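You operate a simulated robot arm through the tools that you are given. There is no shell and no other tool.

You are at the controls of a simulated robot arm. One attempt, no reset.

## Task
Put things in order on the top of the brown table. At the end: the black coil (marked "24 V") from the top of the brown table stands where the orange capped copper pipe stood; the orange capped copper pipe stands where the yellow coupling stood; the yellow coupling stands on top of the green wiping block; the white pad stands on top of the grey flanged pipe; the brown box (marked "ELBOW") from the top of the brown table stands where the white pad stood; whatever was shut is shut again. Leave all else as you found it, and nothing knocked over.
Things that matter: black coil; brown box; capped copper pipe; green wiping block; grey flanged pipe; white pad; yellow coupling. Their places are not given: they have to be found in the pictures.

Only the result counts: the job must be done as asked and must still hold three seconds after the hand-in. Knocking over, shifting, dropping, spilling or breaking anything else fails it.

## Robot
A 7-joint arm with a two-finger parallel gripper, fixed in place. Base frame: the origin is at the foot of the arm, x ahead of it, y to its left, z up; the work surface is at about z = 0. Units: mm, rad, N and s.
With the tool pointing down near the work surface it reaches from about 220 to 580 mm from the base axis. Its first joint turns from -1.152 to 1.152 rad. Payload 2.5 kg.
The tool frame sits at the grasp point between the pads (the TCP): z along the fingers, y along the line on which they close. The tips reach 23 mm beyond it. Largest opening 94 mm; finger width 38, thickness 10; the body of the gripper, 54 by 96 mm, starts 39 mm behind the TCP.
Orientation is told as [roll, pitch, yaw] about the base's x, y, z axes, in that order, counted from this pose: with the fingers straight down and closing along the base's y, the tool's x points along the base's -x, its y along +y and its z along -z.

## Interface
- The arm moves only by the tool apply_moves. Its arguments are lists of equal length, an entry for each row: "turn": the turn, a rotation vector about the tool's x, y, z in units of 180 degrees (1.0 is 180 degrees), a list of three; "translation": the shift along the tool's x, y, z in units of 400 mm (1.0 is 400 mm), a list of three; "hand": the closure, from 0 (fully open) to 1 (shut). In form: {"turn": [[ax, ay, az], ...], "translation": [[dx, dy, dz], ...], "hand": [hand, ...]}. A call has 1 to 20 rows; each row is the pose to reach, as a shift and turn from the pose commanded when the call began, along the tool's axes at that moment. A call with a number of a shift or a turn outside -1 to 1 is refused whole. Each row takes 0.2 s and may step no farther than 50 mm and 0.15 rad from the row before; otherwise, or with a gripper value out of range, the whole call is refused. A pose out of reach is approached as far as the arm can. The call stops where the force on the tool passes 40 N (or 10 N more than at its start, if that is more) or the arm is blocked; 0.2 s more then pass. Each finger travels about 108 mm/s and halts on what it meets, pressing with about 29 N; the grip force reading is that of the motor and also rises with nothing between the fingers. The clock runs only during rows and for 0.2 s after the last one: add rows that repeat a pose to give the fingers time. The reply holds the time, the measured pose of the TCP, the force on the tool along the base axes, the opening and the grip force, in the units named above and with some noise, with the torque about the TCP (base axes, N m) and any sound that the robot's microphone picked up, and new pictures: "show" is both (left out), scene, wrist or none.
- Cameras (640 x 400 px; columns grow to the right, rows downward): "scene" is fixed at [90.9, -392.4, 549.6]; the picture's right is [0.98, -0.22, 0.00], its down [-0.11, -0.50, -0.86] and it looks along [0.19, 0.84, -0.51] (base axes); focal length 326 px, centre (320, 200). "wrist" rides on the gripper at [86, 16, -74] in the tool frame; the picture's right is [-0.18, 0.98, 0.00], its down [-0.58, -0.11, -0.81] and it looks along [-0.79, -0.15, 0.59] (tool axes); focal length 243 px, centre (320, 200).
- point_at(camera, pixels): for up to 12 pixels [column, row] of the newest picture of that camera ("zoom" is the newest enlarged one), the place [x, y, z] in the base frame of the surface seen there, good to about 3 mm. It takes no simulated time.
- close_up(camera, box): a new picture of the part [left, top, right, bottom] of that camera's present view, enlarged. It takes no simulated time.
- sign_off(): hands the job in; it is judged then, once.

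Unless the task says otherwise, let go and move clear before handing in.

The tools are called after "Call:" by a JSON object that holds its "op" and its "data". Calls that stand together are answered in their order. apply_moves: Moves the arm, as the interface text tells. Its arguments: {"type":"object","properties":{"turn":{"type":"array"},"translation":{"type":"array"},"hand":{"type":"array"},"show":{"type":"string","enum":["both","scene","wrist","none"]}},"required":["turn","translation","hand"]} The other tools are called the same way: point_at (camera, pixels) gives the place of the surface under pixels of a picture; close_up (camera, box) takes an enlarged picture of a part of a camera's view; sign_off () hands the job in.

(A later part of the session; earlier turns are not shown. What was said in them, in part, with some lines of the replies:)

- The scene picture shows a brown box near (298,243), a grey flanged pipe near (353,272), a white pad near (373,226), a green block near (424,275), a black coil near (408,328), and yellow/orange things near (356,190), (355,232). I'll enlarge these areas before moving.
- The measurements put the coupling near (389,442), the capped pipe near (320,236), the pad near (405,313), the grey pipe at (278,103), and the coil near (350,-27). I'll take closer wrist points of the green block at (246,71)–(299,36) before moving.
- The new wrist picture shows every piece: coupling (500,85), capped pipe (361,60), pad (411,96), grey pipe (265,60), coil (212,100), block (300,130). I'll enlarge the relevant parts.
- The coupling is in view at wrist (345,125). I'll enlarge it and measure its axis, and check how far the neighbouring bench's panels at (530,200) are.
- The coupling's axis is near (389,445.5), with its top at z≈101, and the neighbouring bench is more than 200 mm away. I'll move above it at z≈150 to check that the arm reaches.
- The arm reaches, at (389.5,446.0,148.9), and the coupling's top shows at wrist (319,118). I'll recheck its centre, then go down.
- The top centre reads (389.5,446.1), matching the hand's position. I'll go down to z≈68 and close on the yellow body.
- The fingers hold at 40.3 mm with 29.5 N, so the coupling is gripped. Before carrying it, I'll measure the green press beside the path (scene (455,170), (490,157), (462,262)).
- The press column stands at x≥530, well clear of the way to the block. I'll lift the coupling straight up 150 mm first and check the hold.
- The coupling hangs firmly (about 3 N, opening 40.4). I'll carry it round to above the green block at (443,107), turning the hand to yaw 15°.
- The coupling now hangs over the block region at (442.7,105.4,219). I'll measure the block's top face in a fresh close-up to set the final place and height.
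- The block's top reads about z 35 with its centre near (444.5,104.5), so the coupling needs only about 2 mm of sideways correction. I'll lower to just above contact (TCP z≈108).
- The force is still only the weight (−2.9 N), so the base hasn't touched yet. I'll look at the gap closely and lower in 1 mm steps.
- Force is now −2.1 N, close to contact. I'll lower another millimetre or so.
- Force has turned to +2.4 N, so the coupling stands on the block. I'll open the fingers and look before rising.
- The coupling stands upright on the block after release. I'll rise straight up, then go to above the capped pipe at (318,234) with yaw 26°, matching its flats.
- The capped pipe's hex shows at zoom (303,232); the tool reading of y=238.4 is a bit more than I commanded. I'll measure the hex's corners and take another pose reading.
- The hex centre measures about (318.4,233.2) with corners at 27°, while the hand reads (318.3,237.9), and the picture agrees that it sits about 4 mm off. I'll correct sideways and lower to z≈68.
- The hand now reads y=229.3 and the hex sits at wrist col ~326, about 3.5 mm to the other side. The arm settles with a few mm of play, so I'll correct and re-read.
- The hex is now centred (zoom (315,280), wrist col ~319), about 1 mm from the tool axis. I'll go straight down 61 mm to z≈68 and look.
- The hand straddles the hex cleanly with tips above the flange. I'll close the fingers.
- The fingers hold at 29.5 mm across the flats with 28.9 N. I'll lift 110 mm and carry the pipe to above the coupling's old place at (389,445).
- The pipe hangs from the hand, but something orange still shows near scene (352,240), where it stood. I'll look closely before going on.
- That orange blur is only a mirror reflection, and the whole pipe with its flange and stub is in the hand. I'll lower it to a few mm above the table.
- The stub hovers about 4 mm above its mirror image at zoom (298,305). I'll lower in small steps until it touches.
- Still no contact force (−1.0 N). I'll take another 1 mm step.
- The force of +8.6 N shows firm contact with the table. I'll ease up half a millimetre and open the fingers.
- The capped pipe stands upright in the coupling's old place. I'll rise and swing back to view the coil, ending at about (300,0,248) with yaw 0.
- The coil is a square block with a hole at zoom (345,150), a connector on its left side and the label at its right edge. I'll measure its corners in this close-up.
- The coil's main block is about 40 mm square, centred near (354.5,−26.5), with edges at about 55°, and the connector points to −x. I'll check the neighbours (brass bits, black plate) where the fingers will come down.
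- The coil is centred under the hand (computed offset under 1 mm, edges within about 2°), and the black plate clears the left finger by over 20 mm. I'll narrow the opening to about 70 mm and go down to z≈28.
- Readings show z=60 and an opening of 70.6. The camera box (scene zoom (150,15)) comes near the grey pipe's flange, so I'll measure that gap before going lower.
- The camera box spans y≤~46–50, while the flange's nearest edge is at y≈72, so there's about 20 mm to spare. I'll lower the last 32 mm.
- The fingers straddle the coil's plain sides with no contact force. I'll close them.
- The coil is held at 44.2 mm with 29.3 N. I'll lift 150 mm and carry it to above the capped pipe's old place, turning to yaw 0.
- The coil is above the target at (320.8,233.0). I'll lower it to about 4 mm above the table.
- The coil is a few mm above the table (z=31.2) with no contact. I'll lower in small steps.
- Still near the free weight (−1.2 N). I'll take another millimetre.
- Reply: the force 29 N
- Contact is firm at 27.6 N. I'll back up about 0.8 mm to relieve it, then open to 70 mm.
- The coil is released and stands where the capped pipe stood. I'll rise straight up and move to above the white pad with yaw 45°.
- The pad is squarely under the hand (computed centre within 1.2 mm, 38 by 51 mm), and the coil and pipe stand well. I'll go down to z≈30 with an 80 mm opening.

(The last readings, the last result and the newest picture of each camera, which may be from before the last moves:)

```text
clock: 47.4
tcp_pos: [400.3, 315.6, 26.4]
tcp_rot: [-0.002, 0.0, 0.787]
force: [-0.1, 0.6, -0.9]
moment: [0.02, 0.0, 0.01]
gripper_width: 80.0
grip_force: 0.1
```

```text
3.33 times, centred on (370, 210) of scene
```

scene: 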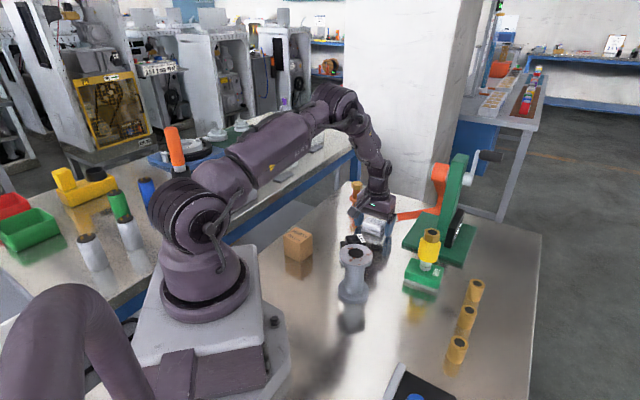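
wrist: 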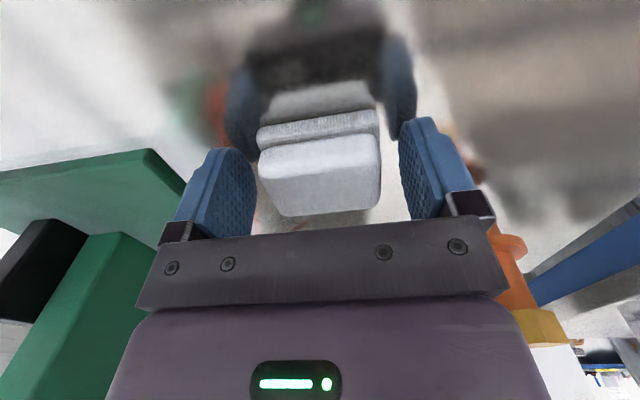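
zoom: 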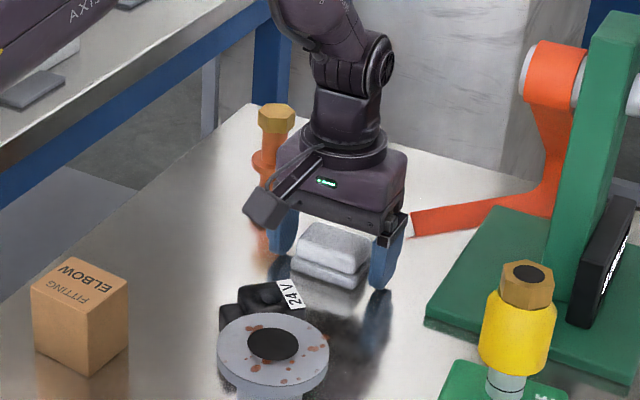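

The fingers straddle the pad with no contact force. I'll close them.

Call:
{"op": "apply_moves", "data": {"turn": [[0, 0, 0], [0, 0, 0], [0, 0, 0], [0, 0, 0]], "translation": [[0, 0, 0], [0, 0, 0], [0, 0, 0], [0, 0, 0]], "hand": [0.4, 1, 1, 1], "show": "wrist"}}

```text
clock: 48.4
tcp_pos: [401.1, 314.5, 27.6]
tcp_rot: [-0.001, 0.0, 0.785]
force: [-0.9, 0.1, 0.1]
moment: [-0.03, -0.01, 0.01]
gripper_width: 59.6
grip_force: 29.0
```

wrist: 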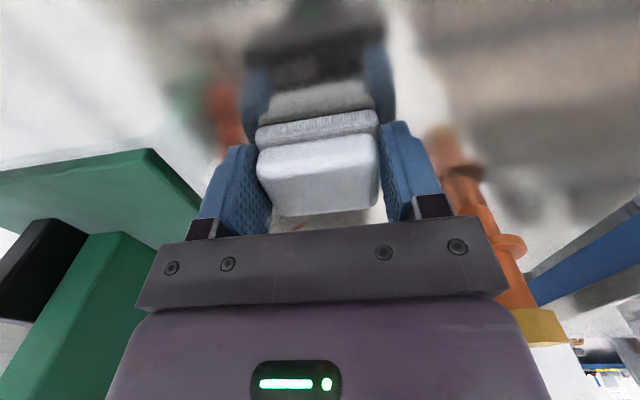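

The pad is held at 59.6 mm by its wider lower layer with 29 N. Before carrying it, I'll measure the grey pipe's top flange precisely.

Call:
{"op": "close_up", "data": {"camera": "scene", "box": [325, 230, 385, 280]}}

```text
8.00 times, centred on (355, 255) of scene
```

zoom: 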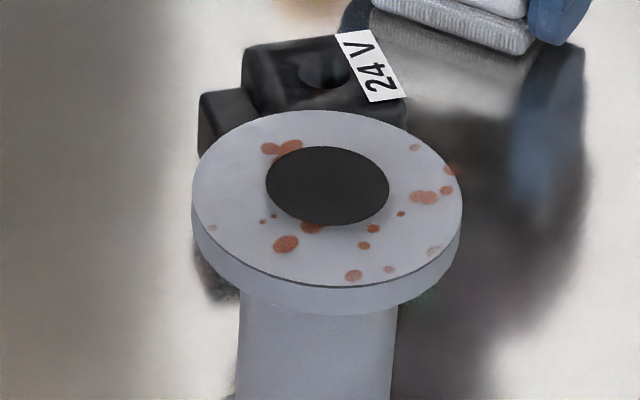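

Call:
{"op": "point_at", "data": {"camera": "zoom", "pixels": [[196, 185], [458, 205], [305, 114], [350, 282], [328, 186], [268, 180], [387, 190], [235, 130], [420, 145], [230, 240], [425, 260], [328, 240]]}}

```text
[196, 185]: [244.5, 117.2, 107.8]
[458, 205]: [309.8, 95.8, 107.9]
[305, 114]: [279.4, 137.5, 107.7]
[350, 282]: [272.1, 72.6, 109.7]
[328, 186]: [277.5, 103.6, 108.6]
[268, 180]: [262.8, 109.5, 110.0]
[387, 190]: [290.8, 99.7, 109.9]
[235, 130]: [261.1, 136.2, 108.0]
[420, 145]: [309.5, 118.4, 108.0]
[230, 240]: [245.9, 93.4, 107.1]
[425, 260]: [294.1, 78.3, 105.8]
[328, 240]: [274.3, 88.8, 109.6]
```

The flange centre is about (277,105.3), its top is at z≈108 and its radius is about 34. I'll lift the pad straight up 170 mm and check it.

Call:
{"op": "apply_moves", "data": {"turn": [[0, 0, 0], [0, 0, 0], [0, 0, 0], [0, 0, 0], [0, 0, 0], [0, 0, 0]], "translation": [[0, 0, -0.02], [0, 0, -0.08], [0, 0, -0.16], [0, 0, -0.25], [0, 0, -0.34], [0, 0, -0.425]], "hand": [1, 1, 1, 1, 1, 1]}}

```text
clock: 49.8
tcp_pos: [400.0, 317.7, 198.6]
tcp_rot: [0.0, 0.0, 0.785]
force: [0.6, 0.1, -1.3]
moment: [0.01, 0.0, -0.05]
gripper_width: 59.6
grip_force: 29.3
```

scene: 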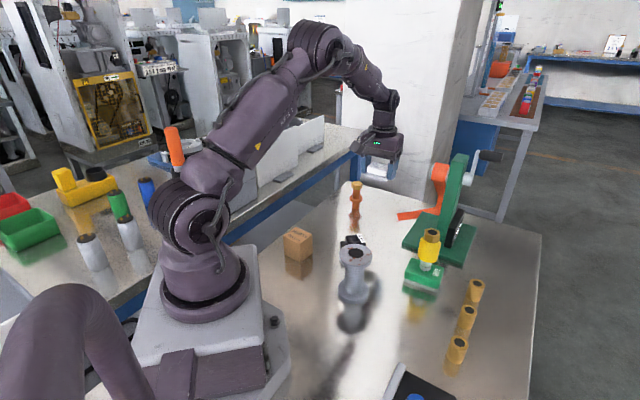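
wrist: 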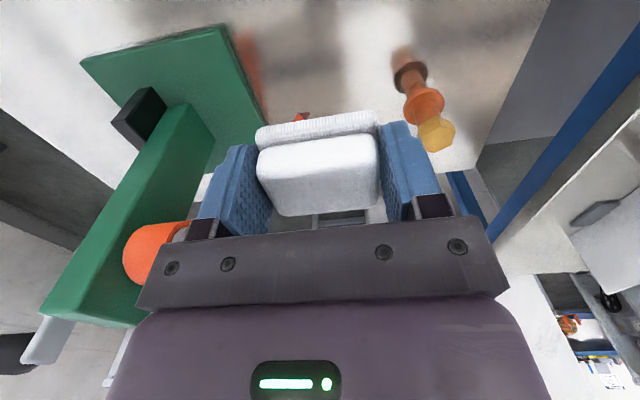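

The pad is held level. I'll carry it to above the grey pipe at (277,105), turning to yaw 20°.

Call:
{"op": "apply_moves", "data": {"turn": [[0, 0, 0.0198], [0, 0, 0.0397], [0, 0, 0.0595], [0, 0, 0.0794], [0, 0, 0.0992], [0, 0, 0.119], [0, 0, 0.1389], [0, 0, 0.1389], [0, 0, 0.1389]], "translation": [[0.0843, -0.0214, 0], [0.1687, -0.0428, 0], [0.253, -0.0642, 0], [0.3374, -0.0855, 0], [0.4217, -0.1069, 0], [0.5061, -0.1283, 0], [0.5904, -0.1497, 0], [0.5904, -0.1497, 0], [0.5904, -0.1497, 0]], "hand": [1, 1, 1, 1, 1, 1, 1, 1, 1]}}

Call:
{"op": "close_up", "data": {"camera": "scene", "box": [310, 190, 410, 290]}}

```text
clock: 51.8
tcp_pos: [279.9, 105.4, 198.1]
tcp_rot: [0.0, 0.001, 0.35]
force: [0.7, -0.9, -1.2]
moment: [0.02, -0.03, 0.02]
gripper_width: 59.3
grip_force: 29.2
```

scene: 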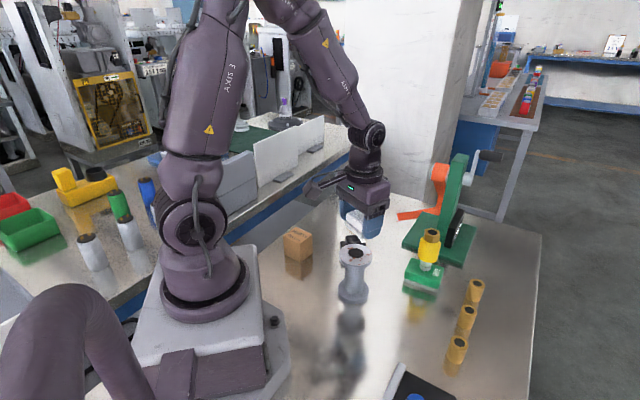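
wrist: 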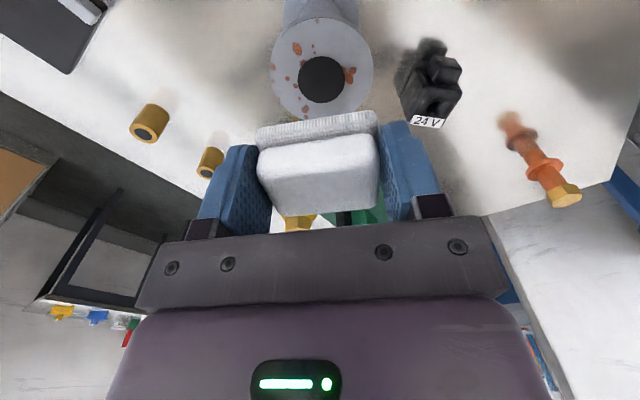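

```text
4.00 times, centred on (360, 240) of scene
```

zoom: 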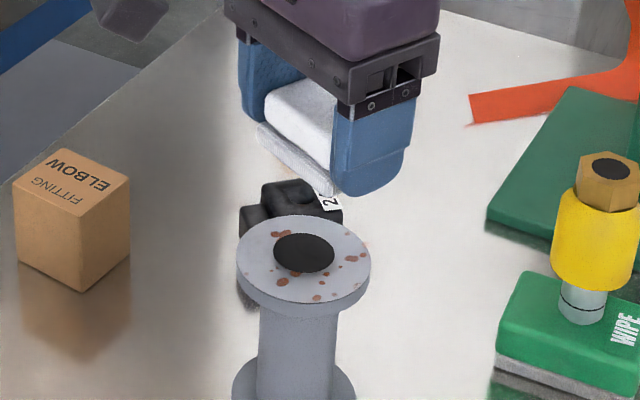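

The flange hole shows at wrist (321,80), which places it 2.6 mm toward the arm from the tool axis and agrees with the reading. I'll lower to about 6 mm above contact and recheck.

Call:
{"op": "apply_moves", "data": {"turn": [[0, 0, 0], [0, 0, 0], [0, 0, 0], [0, 0, 0], [0, 0, 0]], "translation": [[0, 0, 0.05], [0, 0, 0.1], [0, 0, 0.14], [0, 0, 0.14], [0, 0, 0.14]], "hand": [1, 1, 1, 1, 1]}}

Call:
{"op": "close_up", "data": {"camera": "scene", "box": [310, 200, 400, 290]}}

```text
clock: 53.0
tcp_pos: [279.2, 105.3, 142.8]
tcp_rot: [-0.001, 0.001, 0.35]
force: [-1.1, 0.3, -0.7]
moment: [-0.02, -0.04, -0.04]
gripper_width: 59.3
grip_force: 29.4
```

scene: 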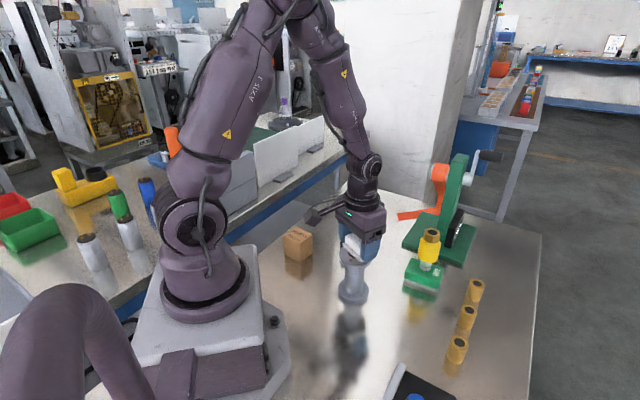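
wrist: 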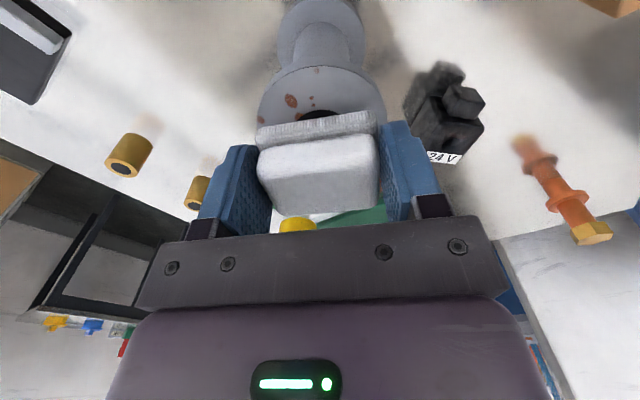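

```text
4.44 times, centred on (355, 245) of scene
```

zoom: 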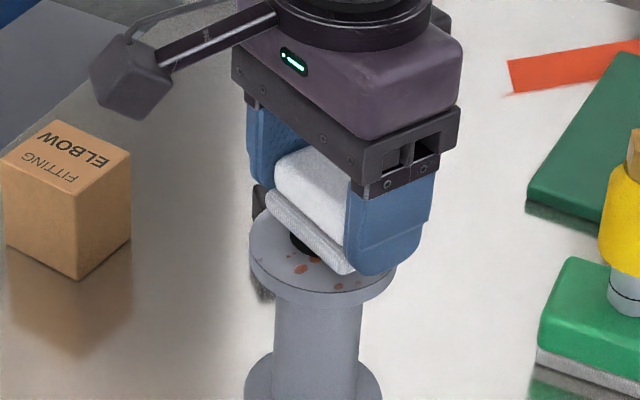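

The pad hovers above the flange, about 2 mm off centre. I'll shift it toward the arm by 2.4 mm and lower 4 mm.

Call:
{"op": "apply_moves", "data": {"turn": [[0, 0, 0], [0, 0, 0], [0, 0, 0], [0, 0, 0]], "translation": [[0.006, 0.002, 0], [0.006, 0.002, 0.005], [0.006, 0.002, 0.01], [0.006, 0.002, 0.01]], "hand": [1, 1, 1, 1]}}

Call:
{"op": "close_up", "data": {"camera": "scene", "box": [320, 215, 390, 275]}}

```text
clock: 54.0
tcp_pos: [276.6, 105.9, 140.0]
tcp_rot: [-0.002, 0.0, 0.35]
force: [0.3, 0.2, -1.0]
moment: [-0.01, 0.02, 0.01]
gripper_width: 59.3
grip_force: 28.7
```

scene: 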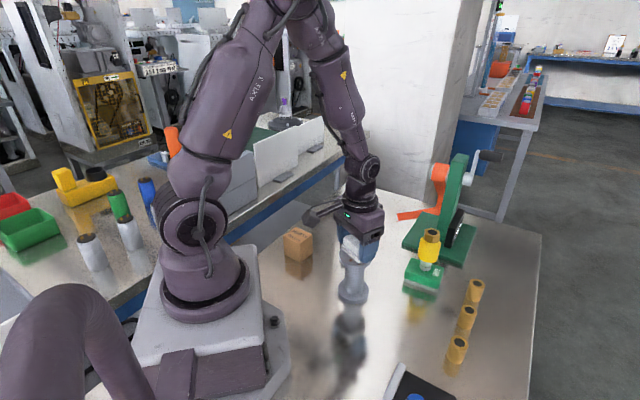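
wrist: 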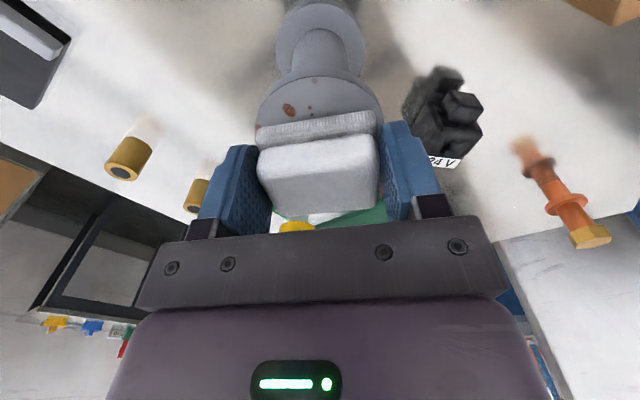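

```text
6.67 times, centred on (355, 245) of scene
```

zoom: 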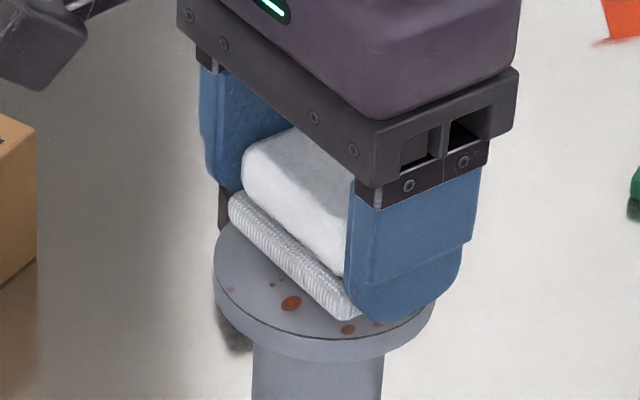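

The pad looks slightly offset on the flange toward +x. I'll measure its lower layer's edge and the flange edge in this close-up.

Call:
{"op": "point_at", "data": {"camera": "zoom", "pixels": [[236, 205], [265, 235], [290, 258], [320, 285], [345, 308], [250, 170], [300, 150], [340, 260], [215, 270], [320, 330], [434, 300], [280, 320]]}}

Call:
{"op": "point_at", "data": {"camera": "wrist", "pixels": [[258, 125], [375, 113], [258, 143], [376, 130], [316, 130], [264, 155], [374, 140], [316, 175], [258, 110], [378, 105], [310, 80]]}}

```text
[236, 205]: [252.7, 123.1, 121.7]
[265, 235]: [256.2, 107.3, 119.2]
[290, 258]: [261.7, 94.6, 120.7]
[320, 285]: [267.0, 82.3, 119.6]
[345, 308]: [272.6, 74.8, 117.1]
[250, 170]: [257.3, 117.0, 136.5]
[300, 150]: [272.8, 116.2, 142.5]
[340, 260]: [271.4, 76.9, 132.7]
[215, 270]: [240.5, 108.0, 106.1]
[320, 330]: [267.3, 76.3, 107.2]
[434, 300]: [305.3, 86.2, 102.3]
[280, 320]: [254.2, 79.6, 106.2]
```

```text
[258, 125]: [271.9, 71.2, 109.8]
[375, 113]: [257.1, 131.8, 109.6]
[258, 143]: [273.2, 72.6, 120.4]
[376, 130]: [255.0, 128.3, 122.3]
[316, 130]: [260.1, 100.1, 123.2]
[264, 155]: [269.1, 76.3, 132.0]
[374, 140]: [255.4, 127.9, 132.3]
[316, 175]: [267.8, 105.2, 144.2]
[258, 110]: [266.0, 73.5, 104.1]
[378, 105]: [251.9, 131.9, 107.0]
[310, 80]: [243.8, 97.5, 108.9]
```

The lower layer's near edge sits 17–19 mm from the flange centre, so the pad is centred within about 2 mm. I'll lower in small steps to contact.

Call:
{"op": "apply_moves", "data": {"turn": [[0, 0, 0], [0, 0, 0]], "translation": [[0.0025, 0, 0.004], [0.0025, 0, 0.004]], "hand": [1, 1], "show": "none"}}

```text
clock: 54.6
tcp_pos: [275.4, 105.5, 138.4]
tcp_rot: [0.0, 0.0, 0.35]
force: [-0.2, 0.2, -0.3]
moment: [0.03, 0.01, 0.0]
gripper_width: 59.3
grip_force: 29.0
```

Call:
{"op": "apply_moves", "data": {"turn": [[0, 0, 0], [0, 0, 0]], "translation": [[0, 0, 0.0025], [0, 0, 0.0025]], "hand": [1, 1], "show": "none"}}

```text
clock: 55.2
tcp_pos: [274.1, 106.2, 136.3]
tcp_rot: [0.002, -0.001, 0.348]
force: [-7.6, 0.4, 25.8]
moment: [-0.01, 0.31, -0.04]
gripper_width: 59.2
grip_force: 28.2
```

Contact is made at 25.8 N. I'll ease up by 0.8 mm and read again.

Call:
{"op": "apply_moves", "data": {"turn": [[0, 0, 0], [0, 0, 0]], "translation": [[0, 0, -0.002], [0, 0, -0.002]], "hand": [1, 1], "show": "scene"}}

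Call:
{"op": "close_up", "data": {"camera": "scene", "box": [320, 215, 390, 275]}}

```text
clock: 55.8
tcp_pos: [274.9, 106.0, 136.7]
tcp_rot: [0.0, -0.001, 0.35]
force: [-0.1, 0.4, 7.0]
moment: [0.01, -0.02, 0.02]
gripper_width: 59.5
grip_force: 29.1
```

scene: 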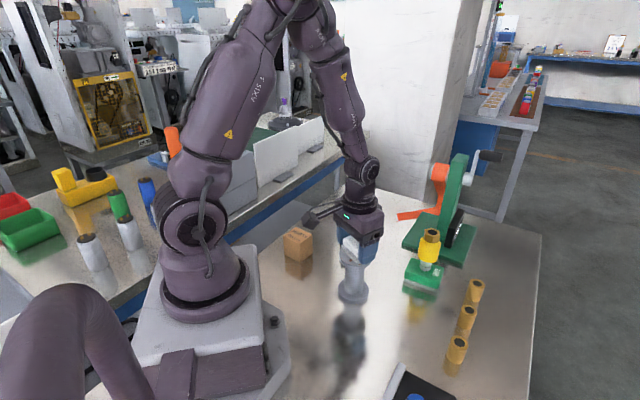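

```text
6.67 times, centred on (355, 245) of scene
```

zoom: 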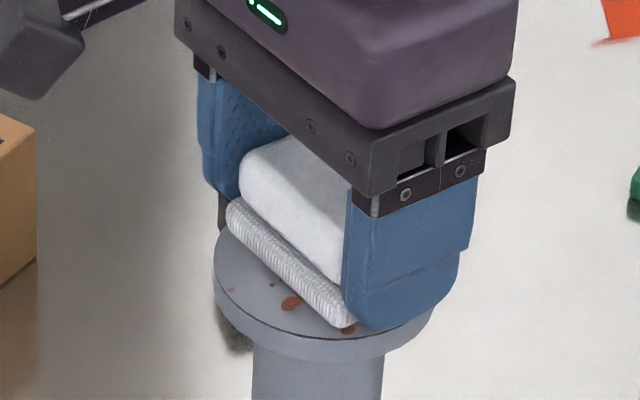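

Force has dropped to 7 N and the pad rests flat on the flange. I'll open the fingers and check before rising.

Call:
{"op": "apply_moves", "data": {"turn": [[0, 0, 0], [0, 0, 0], [0, 0, 0], [0, 0, 0], [0, 0, 0]], "translation": [[0, 0, -0.0005], [0, 0, -0.0005], [0, 0, -0.0005], [0, 0, -0.0005], [0, 0, -0.0005]], "hand": [0.33, 0.28, 0.2, 0.12, 0.12]}}

Call:
{"op": "close_up", "data": {"camera": "scene", "box": [320, 215, 390, 275]}}

```text
clock: 57.0
tcp_pos: [275.0, 105.1, 138.1]
tcp_rot: [0.0, 0.0, 0.349]
force: [0.7, 0.2, 0.3]
moment: [-0.02, -0.03, -0.02]
gripper_width: 82.8
grip_force: 0.1
```

scene: 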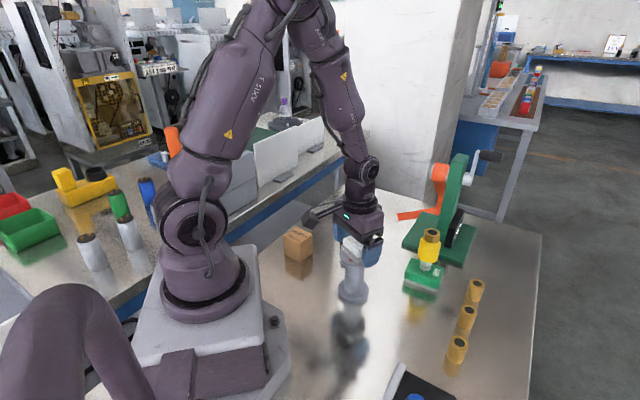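
wrist: 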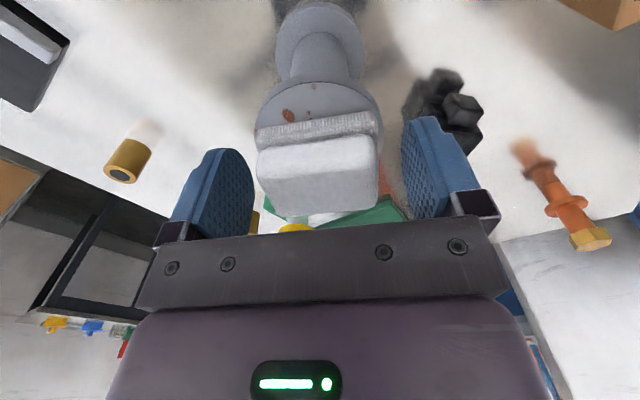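

```text
6.67 times, centred on (355, 245) of scene
```

zoom: 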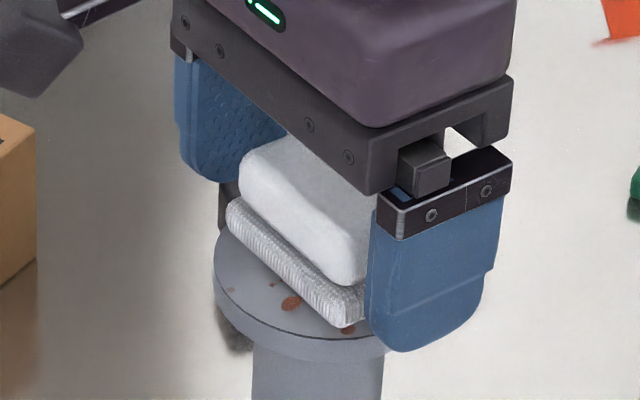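

The pad stays flat on the flange as the fingers open. I'll rise clear and move above the brown box at (178.5,258) with yaw 45°.

Call:
{"op": "apply_moves", "data": {"turn": [[0, 0, 0], [0, 0, 0], [0, 0, 0], [0, 0, -0.0278], [0, 0, -0.0556], [0, 0, -0.0833], [0, 0, -0.1111], [0, 0, -0.1389], [0, 0, -0.1389], [0, 0, -0.1389]], "translation": [[0, 0, -0.04], [0, 0, -0.13], [0, 0, -0.225], [0.0185, 0.0882, -0.225], [0.0369, 0.1764, -0.2], [0.0554, 0.2646, -0.17], [0.0738, 0.3528, -0.14], [0.0923, 0.441, -0.106], [0.0923, 0.441, -0.106], [0.0923, 0.441, -0.106]], "hand": [0.12, 0.12, 0.05, 0, 0, 0, 0, 0, 0, 0]}}

Call:
{"op": "close_up", "data": {"camera": "wrist", "box": [220, 0, 420, 150]}}

Call:
{"op": "close_up", "data": {"camera": "scene", "box": [270, 150, 440, 300]}}

```text
clock: 59.2
tcp_pos: [177.5, 257.2, 180.1]
tcp_rot: [0.0, -0.001, 0.785]
force: [0.7, -0.3, 0.4]
moment: [-0.02, 0.0, 0.0]
gripper_width: 93.8
grip_force: 0.1
```

scene: 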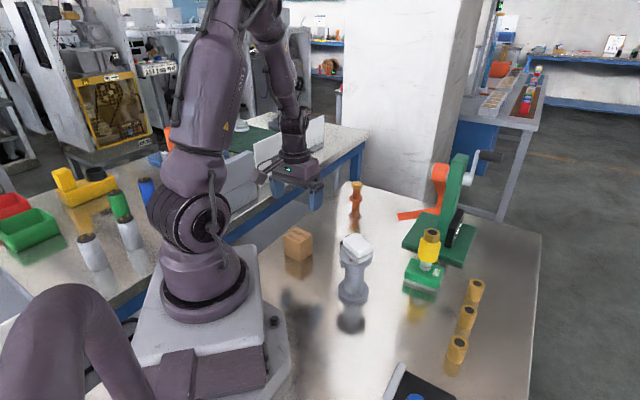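
wrist: 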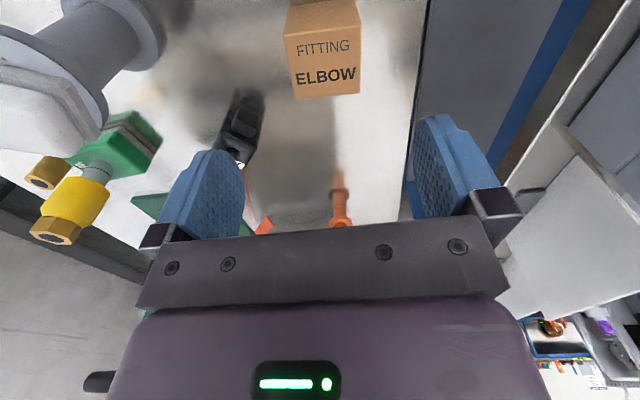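

```text
2.67 times, centred on (320, 75) of wrist
```

zoom: 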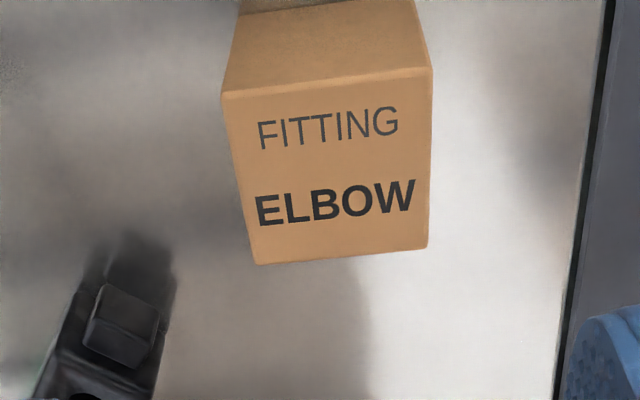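

```text
2.67 times, centred on (355, 225) of scene
```

zoom: 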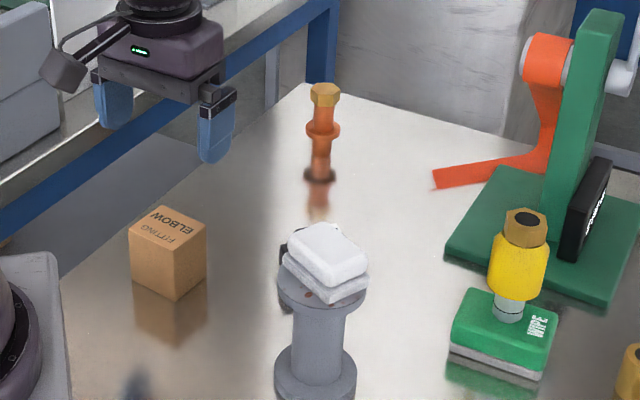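

All is in order behind: the pad sits on the pipe and the box is in view. My computed box centre is about 3–4 mm from the tool axis and rotated by −4°. I'll check the robot's pedestal near the camera box and the pad's seat before lowering.

Call:
{"op": "point_at", "data": {"camera": "scene", "pixels": [[253, 252], [245, 250], [262, 300], [255, 270], [270, 320], [240, 262]]}}

Call:
{"op": "close_up", "data": {"camera": "scene", "box": [325, 220, 385, 280]}}

Call:
{"op": "point_at", "data": {"camera": "wrist", "pixels": [[284, 37], [361, 27], [359, 92], [297, 98], [323, 65], [322, 48], [325, 80]]}}

```text
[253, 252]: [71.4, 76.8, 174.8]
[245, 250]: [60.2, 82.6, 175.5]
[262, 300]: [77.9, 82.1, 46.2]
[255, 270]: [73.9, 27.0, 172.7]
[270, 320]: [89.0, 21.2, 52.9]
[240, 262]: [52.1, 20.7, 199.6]
```

```text
6.67 times, centred on (355, 250) of scene
```

zoom: 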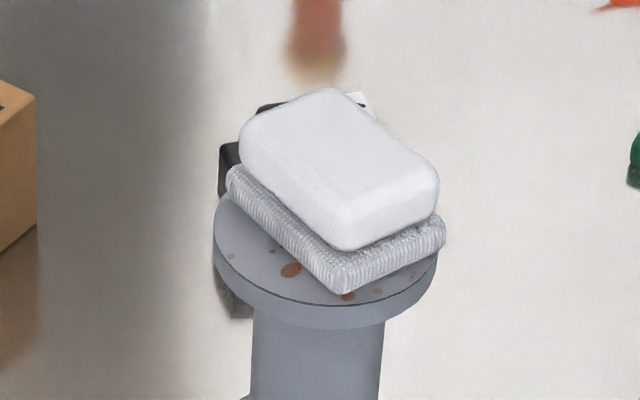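

```text
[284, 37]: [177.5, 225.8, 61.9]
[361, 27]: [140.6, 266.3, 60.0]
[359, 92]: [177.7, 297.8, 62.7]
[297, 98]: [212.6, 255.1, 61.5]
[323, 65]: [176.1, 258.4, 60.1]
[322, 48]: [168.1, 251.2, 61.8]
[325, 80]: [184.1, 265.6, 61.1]
```

The pad rests flat on the flange, perhaps slightly toward the right. I'll measure its lower corners to know the offset.

Call:
{"op": "close_up", "data": {"camera": "scene", "box": [325, 220, 385, 280]}}

Call:
{"op": "point_at", "data": {"camera": "zoom", "pixels": [[230, 180], [345, 288], [442, 238], [300, 105], [250, 140], [335, 240], [432, 195], [330, 92], [340, 170], [285, 235], [218, 245], [435, 265]]}}

```text
6.67 times, centred on (355, 250) of scene
```

zoom: 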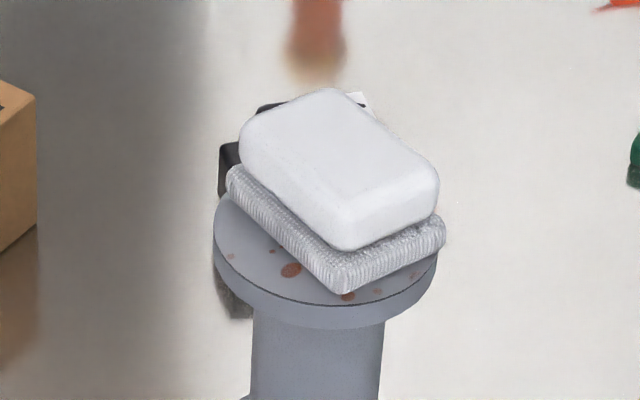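

```text
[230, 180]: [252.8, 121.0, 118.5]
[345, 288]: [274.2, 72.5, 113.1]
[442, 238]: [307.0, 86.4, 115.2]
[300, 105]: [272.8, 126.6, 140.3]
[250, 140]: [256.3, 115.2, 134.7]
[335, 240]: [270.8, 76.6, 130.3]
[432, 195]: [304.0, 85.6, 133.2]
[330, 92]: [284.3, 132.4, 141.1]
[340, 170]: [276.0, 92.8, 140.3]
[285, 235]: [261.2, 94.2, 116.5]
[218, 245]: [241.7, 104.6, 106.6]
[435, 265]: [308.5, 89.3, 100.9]
```

The pad's centre is about 3 mm from the flange centre, so it's well seated. The box centre is (177.1,261.3) with edges at 131°, so I'll shift, turn to yaw 41° and go down partway to recheck.

Call:
{"op": "apply_moves", "data": {"turn": [[0, 0, 0.0228], [0, 0, 0.0228], [0, 0, 0.0228], [0, 0, 0.0228], [0, 0, 0.0228]], "translation": [[-0.0068, 0.0083, 0], [-0.0068, 0.0083, 0.07], [-0.0068, 0.0083, 0.14], [-0.0068, 0.0083, 0.17], [-0.0068, 0.0083, 0.17]], "hand": [0, 0, 0, 0, 0]}}

Call:
{"op": "close_up", "data": {"camera": "wrist", "box": [220, 20, 420, 200]}}

```text
clock: 60.4
tcp_pos: [178.7, 261.2, 113.2]
tcp_rot: [0.001, -0.001, 0.712]
force: [-0.4, 0.2, 0.4]
moment: [-0.03, 0.03, -0.02]
gripper_width: 93.7
grip_force: 0.1
```

scene: 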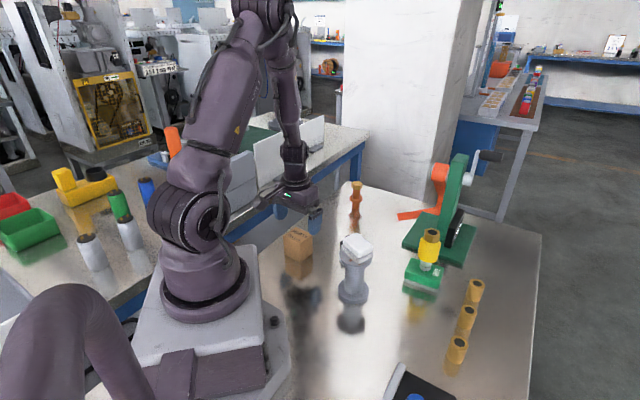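
wrist: 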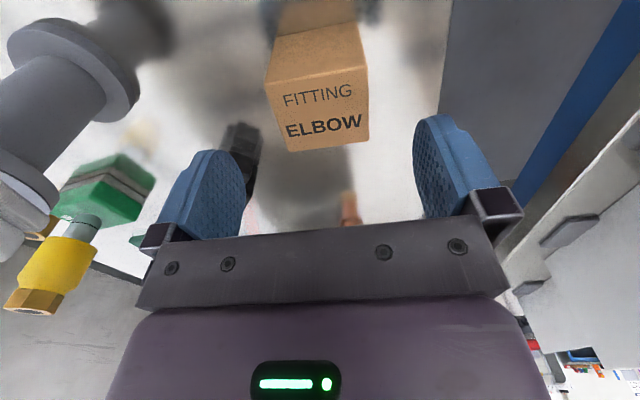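

```text
2.22 times, centred on (320, 110) of wrist
```

zoom: 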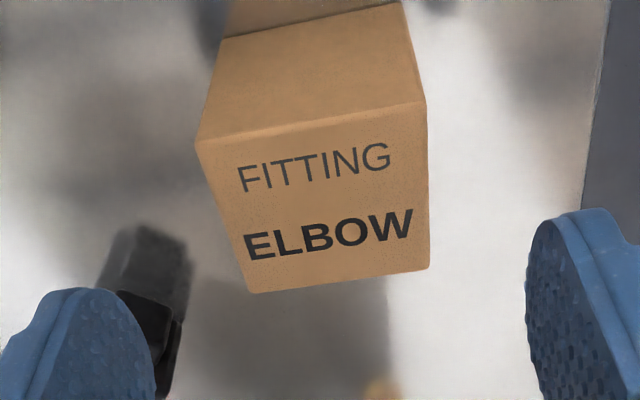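

The box is now aligned and only about 1.4 mm off the tool axis. I'll go down to z≈34 and close on it.

Call:
{"op": "apply_moves", "data": {"turn": [[0, 0, 0], [0, 0, 0], [0, 0, 0], [0, 0, 0], [0, 0, 0]], "translation": [[0, 0.0035, 0.03], [0, 0.0035, 0.09], [0, 0.0035, 0.15], [0, 0.0035, 0.195], [0, 0.0035, 0.195]], "hand": [0, 0, 0, 0, 0]}}

Call:
{"op": "close_up", "data": {"camera": "scene", "box": [250, 190, 350, 290]}}

```text
clock: 61.6
tcp_pos: [176.0, 262.7, 33.5]
tcp_rot: [0.001, -0.001, 0.713]
force: [0.8, -0.1, -0.3]
moment: [0.0, -0.01, -0.01]
gripper_width: 94.0
grip_force: 0.0
```

scene: 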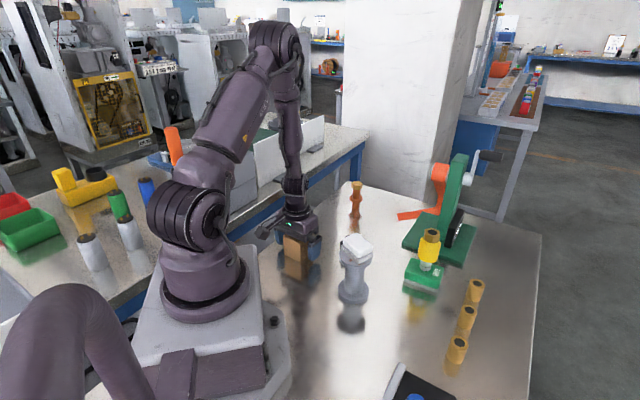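
wrist: 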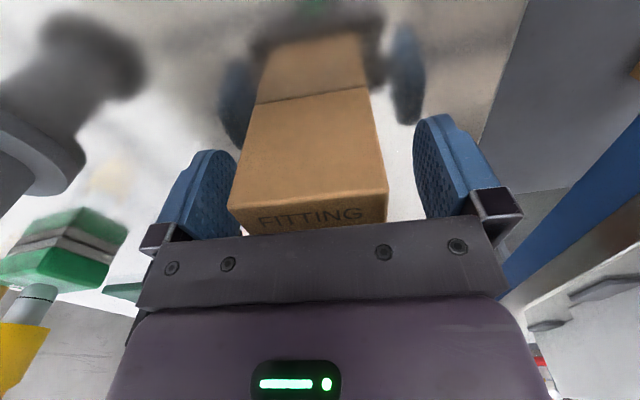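

```text
4.00 times, centred on (300, 240) of scene
```

zoom: 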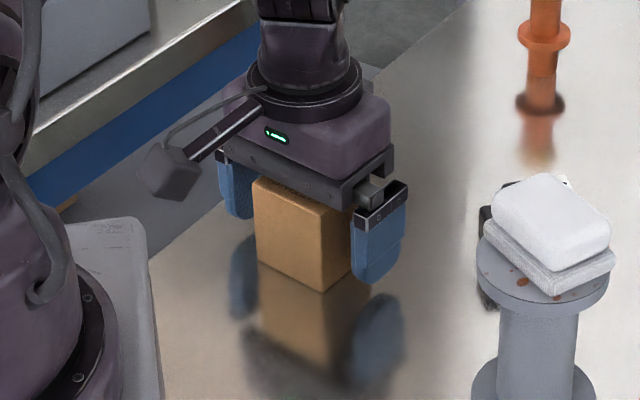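

The hand straddles the box evenly with no contact. I'll close the fingers.

Call:
{"op": "apply_moves", "data": {"turn": [[0, 0, 0], [0, 0, 0], [0, 0, 0], [0, 0, 0]], "translation": [[0, 0, 0], [0, 0, 0], [0, 0, 0], [0, 0, 0]], "hand": [0.3, 1, 1, 1], "show": "wrist"}}

```text
clock: 62.6
tcp_pos: [176.1, 263.6, 34.8]
tcp_rot: [0.0, 0.001, 0.714]
force: [1.1, 0.5, -0.1]
moment: [-0.01, 0.01, 0.02]
gripper_width: 55.6
grip_force: 28.8
```

wrist: 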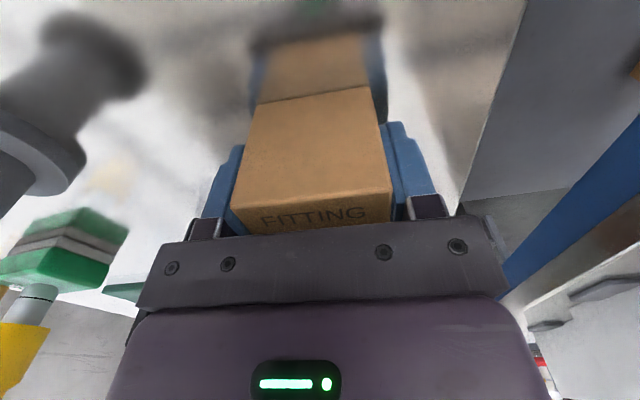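

The box is held at 55.6 mm with 28.8 N. I'll lift it 140 mm and carry it to above the pad's old place at (401.5,315).

Call:
{"op": "apply_moves", "data": {"turn": [[0, 0, 0], [0, 0, 0], [0, 0, 0], [0, 0, 0], [0, 0, 0], [0, 0, 0], [0, 0, 0], [0, 0, 0], [0, 0, 0], [0, 0, 0], [0, 0, 0], [0, 0, 0], [0, 0, 0]], "translation": [[0, 0, -0.02], [0, 0, -0.09], [0, 0, -0.18], [0, 0, -0.27], [0, 0, -0.35], [-0.0847, -0.0451, -0.35], [-0.1693, -0.0901, -0.35], [-0.254, -0.1352, -0.35], [-0.3387, -0.1802, -0.35], [-0.4233, -0.2253, -0.35], [-0.508, -0.2703, -0.35], [-0.508, -0.2703, -0.35], [-0.508, -0.2703, -0.35]], "hand": [1, 1, 1, 1, 1, 1, 1, 1, 1, 1, 1, 1, 1]}}

Call:
{"op": "close_up", "data": {"camera": "scene", "box": [310, 150, 430, 270]}}

```text
clock: 65.4
tcp_pos: [400.8, 315.7, 174.5]
tcp_rot: [0.0, -0.002, 0.713]
force: [-0.7, -0.6, -1.8]
moment: [-0.01, -0.02, 0.02]
gripper_width: 55.7
grip_force: 28.8
```

scene: 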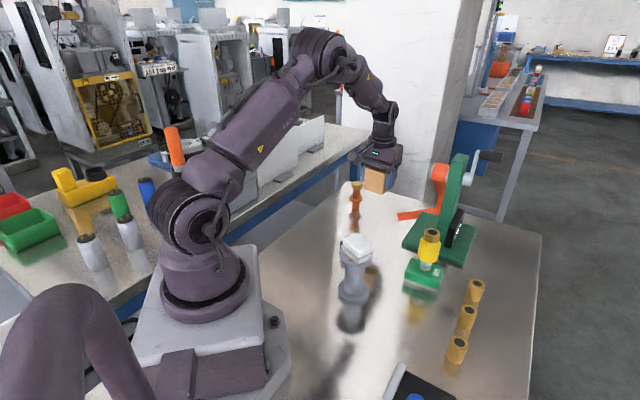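
wrist: 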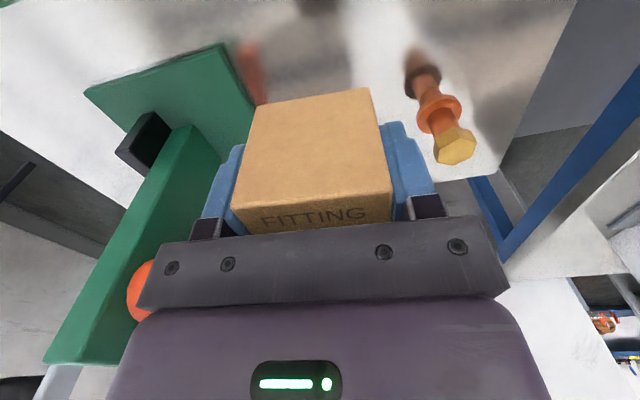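

```text
3.33 times, centred on (370, 210) of scene
```

zoom: 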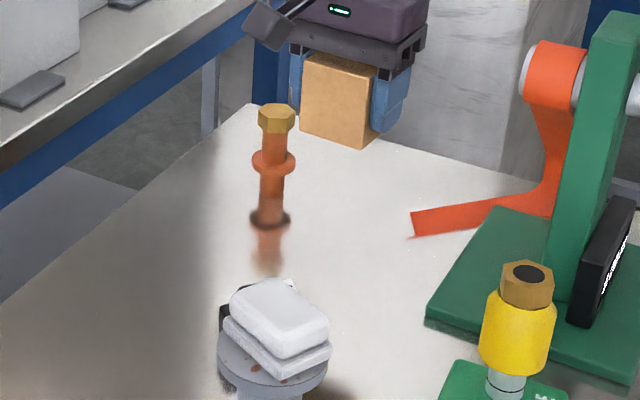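

The box is level above the target at (400.8,315.7). I'll lower it to about 4 mm above the table.

Call:
{"op": "apply_moves", "data": {"turn": [[0, 0, 0], [0, 0, 0], [0, 0, 0], [0, 0, 0], [0, 0, 0], [0, 0, 0], [0, 0, 0]], "translation": [[0, 0, 0.08], [0, 0, 0.17], [0, 0, 0.25], [0, 0, 0.31], [0, 0, 0.335], [0, 0, 0.34], [0, 0, 0.34]], "hand": [1, 1, 1, 1, 1, 1, 1]}}

Call:
{"op": "close_up", "data": {"camera": "scene", "box": [320, 170, 440, 270]}}

```text
clock: 67.0
tcp_pos: [400.9, 314.4, 36.1]
tcp_rot: [0.0, 0.001, 0.715]
force: [0.2, 0.3, -2.4]
moment: [-0.01, -0.02, 0.01]
gripper_width: 56.0
grip_force: 29.3
```

scene: 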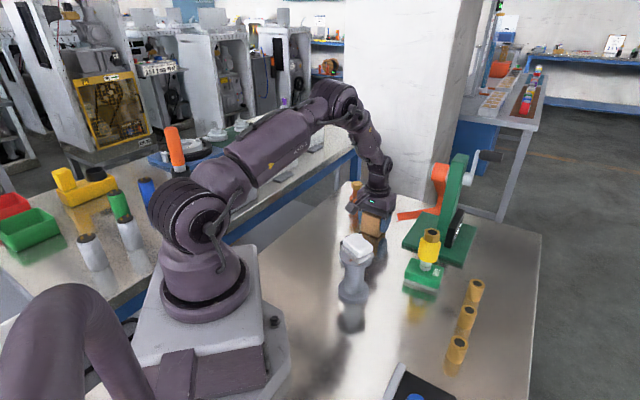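
wrist: 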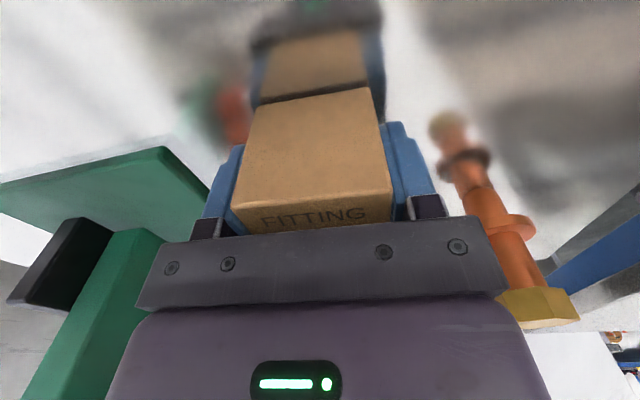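

```text
4.00 times, centred on (380, 220) of scene
```

zoom: 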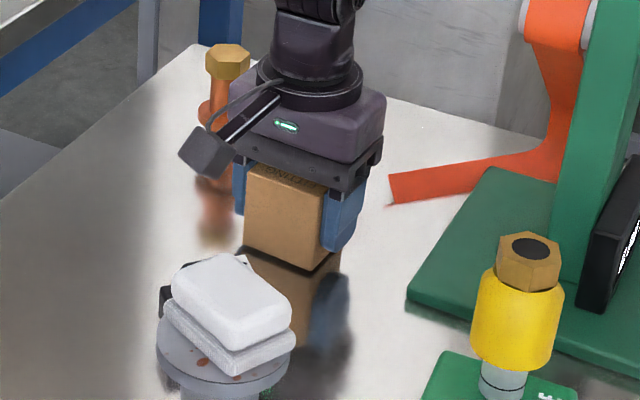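

The box hovers just above the table (z=36.1, gap visible at zoom (290,265)). I'll lower in small steps to contact.

Call:
{"op": "apply_moves", "data": {"turn": [[0, 0, 0], [0, 0, 0]], "translation": [[0, 0, 0.005], [0, 0, 0.005]], "hand": [1, 1], "show": "none"}}

```text
clock: 67.6
tcp_pos: [402.7, 314.1, 35.1]
tcp_rot: [-0.001, -0.001, 0.712]
force: [-0.1, 0.0, -1.9]
moment: [-0.01, 0.02, -0.03]
gripper_width: 55.6
grip_force: 29.7
```

Call:
{"op": "apply_moves", "data": {"turn": [[0, 0, 0], [0, 0, 0]], "translation": [[0, 0, 0.0025], [0, 0, 0.0025]], "hand": [1, 1], "show": "none"}}

```text
clock: 68.2
tcp_pos: [402.8, 316.2, 34.0]
tcp_rot: [0.0, -0.001, 0.712]
force: [-1.5, -0.9, 1.6]
moment: [-0.03, -0.03, -0.01]
gripper_width: 55.9
grip_force: 29.1
```

Force changed from −1.9 to +1.6 N, so the box is just touching. I'll settle 0.3 mm more and open.

Call:
{"op": "apply_moves", "data": {"turn": [[0, 0, 0], [0, 0, 0], [0, 0, 0], [0, 0, 0], [0, 0, 0], [0, 0, 0]], "translation": [[0, 0, 0.0007], [0, 0, 0.0007], [0, 0, 0.0007], [0, 0, 0.0007], [0, 0, 0.0007], [0, 0, 0.0007]], "hand": [1, 0.38, 0.3, 0.2, 0.08, 0.08]}}

Call:
{"op": "close_up", "data": {"camera": "scene", "box": [320, 170, 440, 270]}}

```text
clock: 69.6
tcp_pos: [402.1, 314.3, 34.4]
tcp_rot: [0.001, 0.0, 0.714]
force: [0.3, 0.0, 0.0]
moment: [0.0, 0.0, 0.01]
gripper_width: 86.2
grip_force: 0.1
```

scene: 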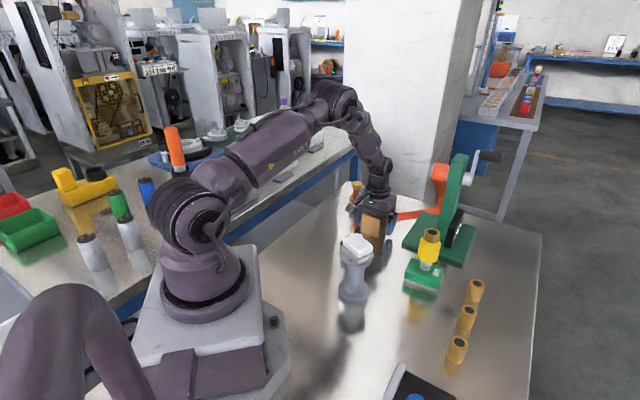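
wrist: 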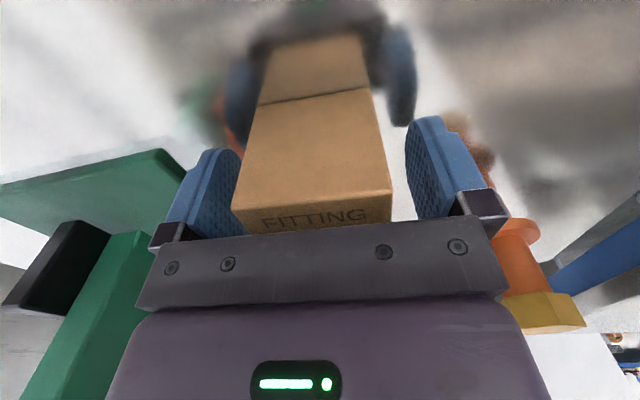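

```text
4.00 times, centred on (380, 220) of scene
```

zoom: 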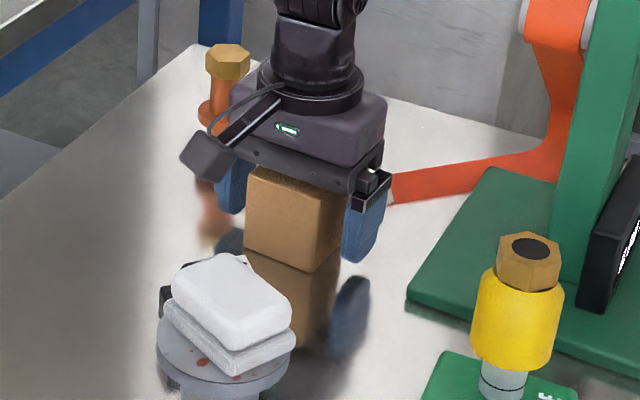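

The box stands upright on the pad's old place. I'll rise straight up and pull back to a high overview pose for a final check.

Call:
{"op": "apply_moves", "data": {"turn": [[0, 0, 0], [0, 0, 0], [0, 0, 0], [0, 0, 0], [0, 0, 0], [0, 0, 0.038], [0, 0, 0.076], [0, 0, 0.114], [0, 0, 0.152], [0, 0, 0.19], [0, 0, 0.2278], [0, 0, 0.2278]], "translation": [[0, 0, -0.04], [0, 0, -0.13], [0, 0, -0.23], [0, 0, -0.33], [0, 0, -0.425], [0.089, 0.0078, -0.474], [0.178, 0.0157, -0.523], [0.267, 0.0235, -0.573], [0.356, 0.0313, -0.622], [0.445, 0.0392, -0.671], [0.534, 0.047, -0.72], [0.534, 0.047, -0.72]], "hand": [0.08, 0.05, 0, 0, 0, 0, 0, 0, 0, 0, 0, 0]}}

Call:
{"op": "close_up", "data": {"camera": "wrist", "box": [180, 0, 560, 200]}}

Call:
{"op": "close_up", "data": {"camera": "scene", "box": [310, 160, 480, 310]}}

```text
clock: 72.2
tcp_pos: [228.9, 190.5, 323.3]
tcp_rot: [0.0, 0.0, -0.004]
force: [0.4, -0.2, -0.3]
moment: [0.0, -0.02, -0.02]
gripper_width: 94.0
grip_force: 0.1
```

scene: 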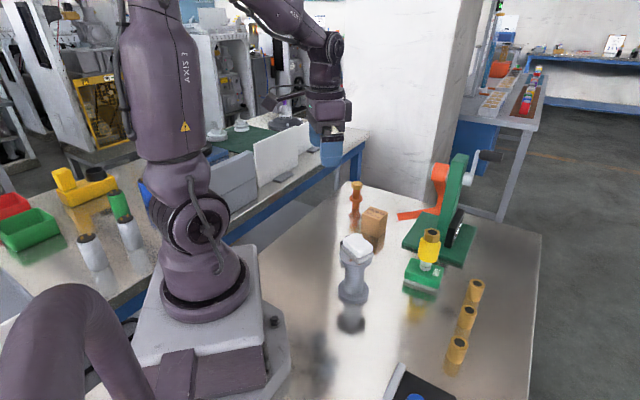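
wrist: 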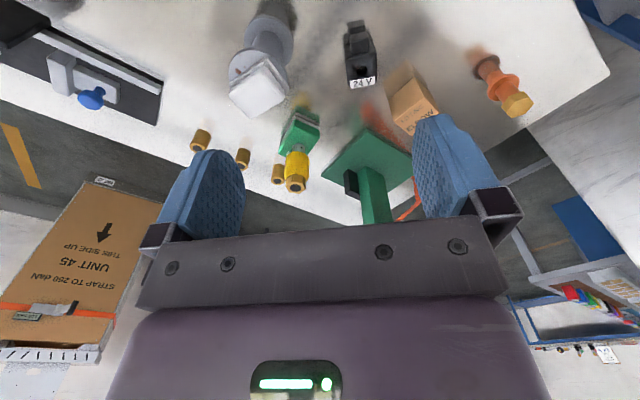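

```text
1.68 times, centred on (370, 100) of wrist
```

zoom: 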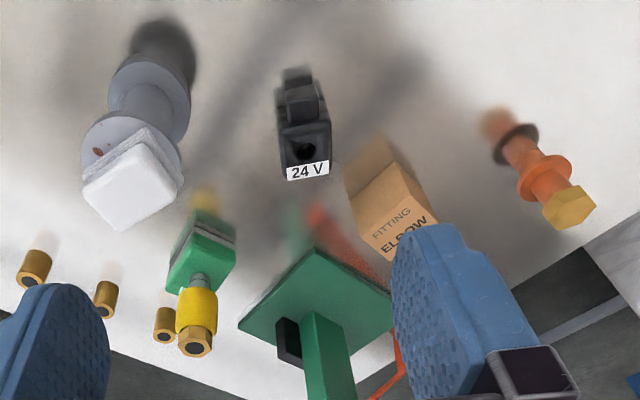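

```text
2.67 times, centred on (395, 235) of scene
```

zoom: 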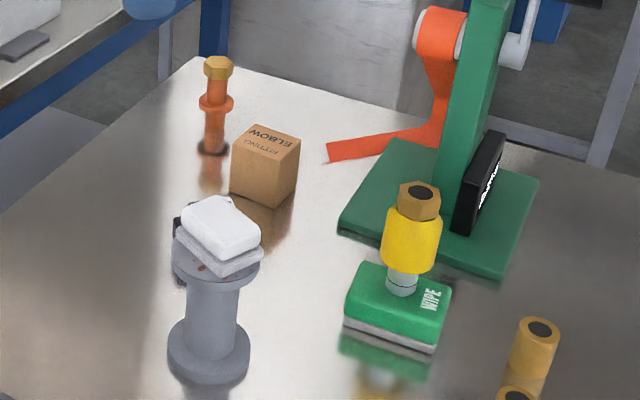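

Everything stands in its ordered place in both pictures. I'll verify the final positions by measuring points on the coil, pipe, box and others.

Call:
{"op": "point_at", "data": {"camera": "wrist", "pixels": [[517, 104], [496, 67], [347, 68], [375, 70], [360, 62], [360, 86], [358, 50], [405, 68], [388, 97], [437, 107], [410, 128], [262, 92]]}}

Call:
{"op": "point_at", "data": {"camera": "scene", "pixels": [[356, 184], [373, 213], [375, 230], [356, 222], [362, 221], [387, 213], [371, 206], [430, 235], [424, 275], [357, 246], [356, 296], [475, 285]]}}

```text
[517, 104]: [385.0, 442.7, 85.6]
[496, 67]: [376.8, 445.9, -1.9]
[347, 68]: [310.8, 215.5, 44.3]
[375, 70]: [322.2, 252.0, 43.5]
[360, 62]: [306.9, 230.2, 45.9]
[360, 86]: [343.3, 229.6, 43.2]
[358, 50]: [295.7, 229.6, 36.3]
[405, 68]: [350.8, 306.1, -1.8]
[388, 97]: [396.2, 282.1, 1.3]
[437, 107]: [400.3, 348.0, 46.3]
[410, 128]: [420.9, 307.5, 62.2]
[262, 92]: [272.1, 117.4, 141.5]
```

```text
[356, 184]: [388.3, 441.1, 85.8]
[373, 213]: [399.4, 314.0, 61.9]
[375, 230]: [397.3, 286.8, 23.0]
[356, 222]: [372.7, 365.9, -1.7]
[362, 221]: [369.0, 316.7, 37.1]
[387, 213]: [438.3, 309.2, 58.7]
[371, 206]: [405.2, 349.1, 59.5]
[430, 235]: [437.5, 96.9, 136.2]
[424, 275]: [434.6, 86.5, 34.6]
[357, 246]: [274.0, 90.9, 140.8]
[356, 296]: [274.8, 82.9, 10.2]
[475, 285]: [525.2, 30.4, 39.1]
```

The final measures agree: capped pipe at about (388,443), coil centred near (320,233), box near (400,314), pad on the pipe at z≈141, and the coupling upright on the block with its top at z≈136. The hand is open and clear, and nothing else has moved, so I'm handing in.

Call:
{"op": "sign_off", "data": {}}

```text
The job is handed in.
```

I've handed the job in, with all five moves done and everything standing when I last looked. I haven't seen how it was judged.

| Thing | Where it is now | Measured place (mm) |
|---|---|---|
| Yellow coupling | Upright on the green wiping block | Set down at about (444, 106); its top is at z ≈ 136 |
| Orange capped pipe | Where the coupling stood | About (388, 443); the coupling stood at (389, 445) |
| Black coil ("24 V") | Where the capped pipe stood | Block centre about (322, 233); the pipe stood at about (317, 233) |
| White pad | Flat on the grey flanged pipe | About 3 mm off the flange centre |
| Brown box ("ELBOW") | Where the pad stood | About (400, 314); the pad stood at about (401, 315) |

- **Coil:** its main block sits about 5 mm to one side, because I allowed for the connector on its side. The coil as a whole is centred on the spot. It is also turned about 34° from how it first lay.
- **Shut things:** I didn't open anything, so there was nothing to shut again.
- **Other objects:** the press, the brass pieces and the black plate looked undisturbed in the last pictures. I compared them by eye and didn't measure each one again.
- **Hand:** it was open and well clear before I handed in.
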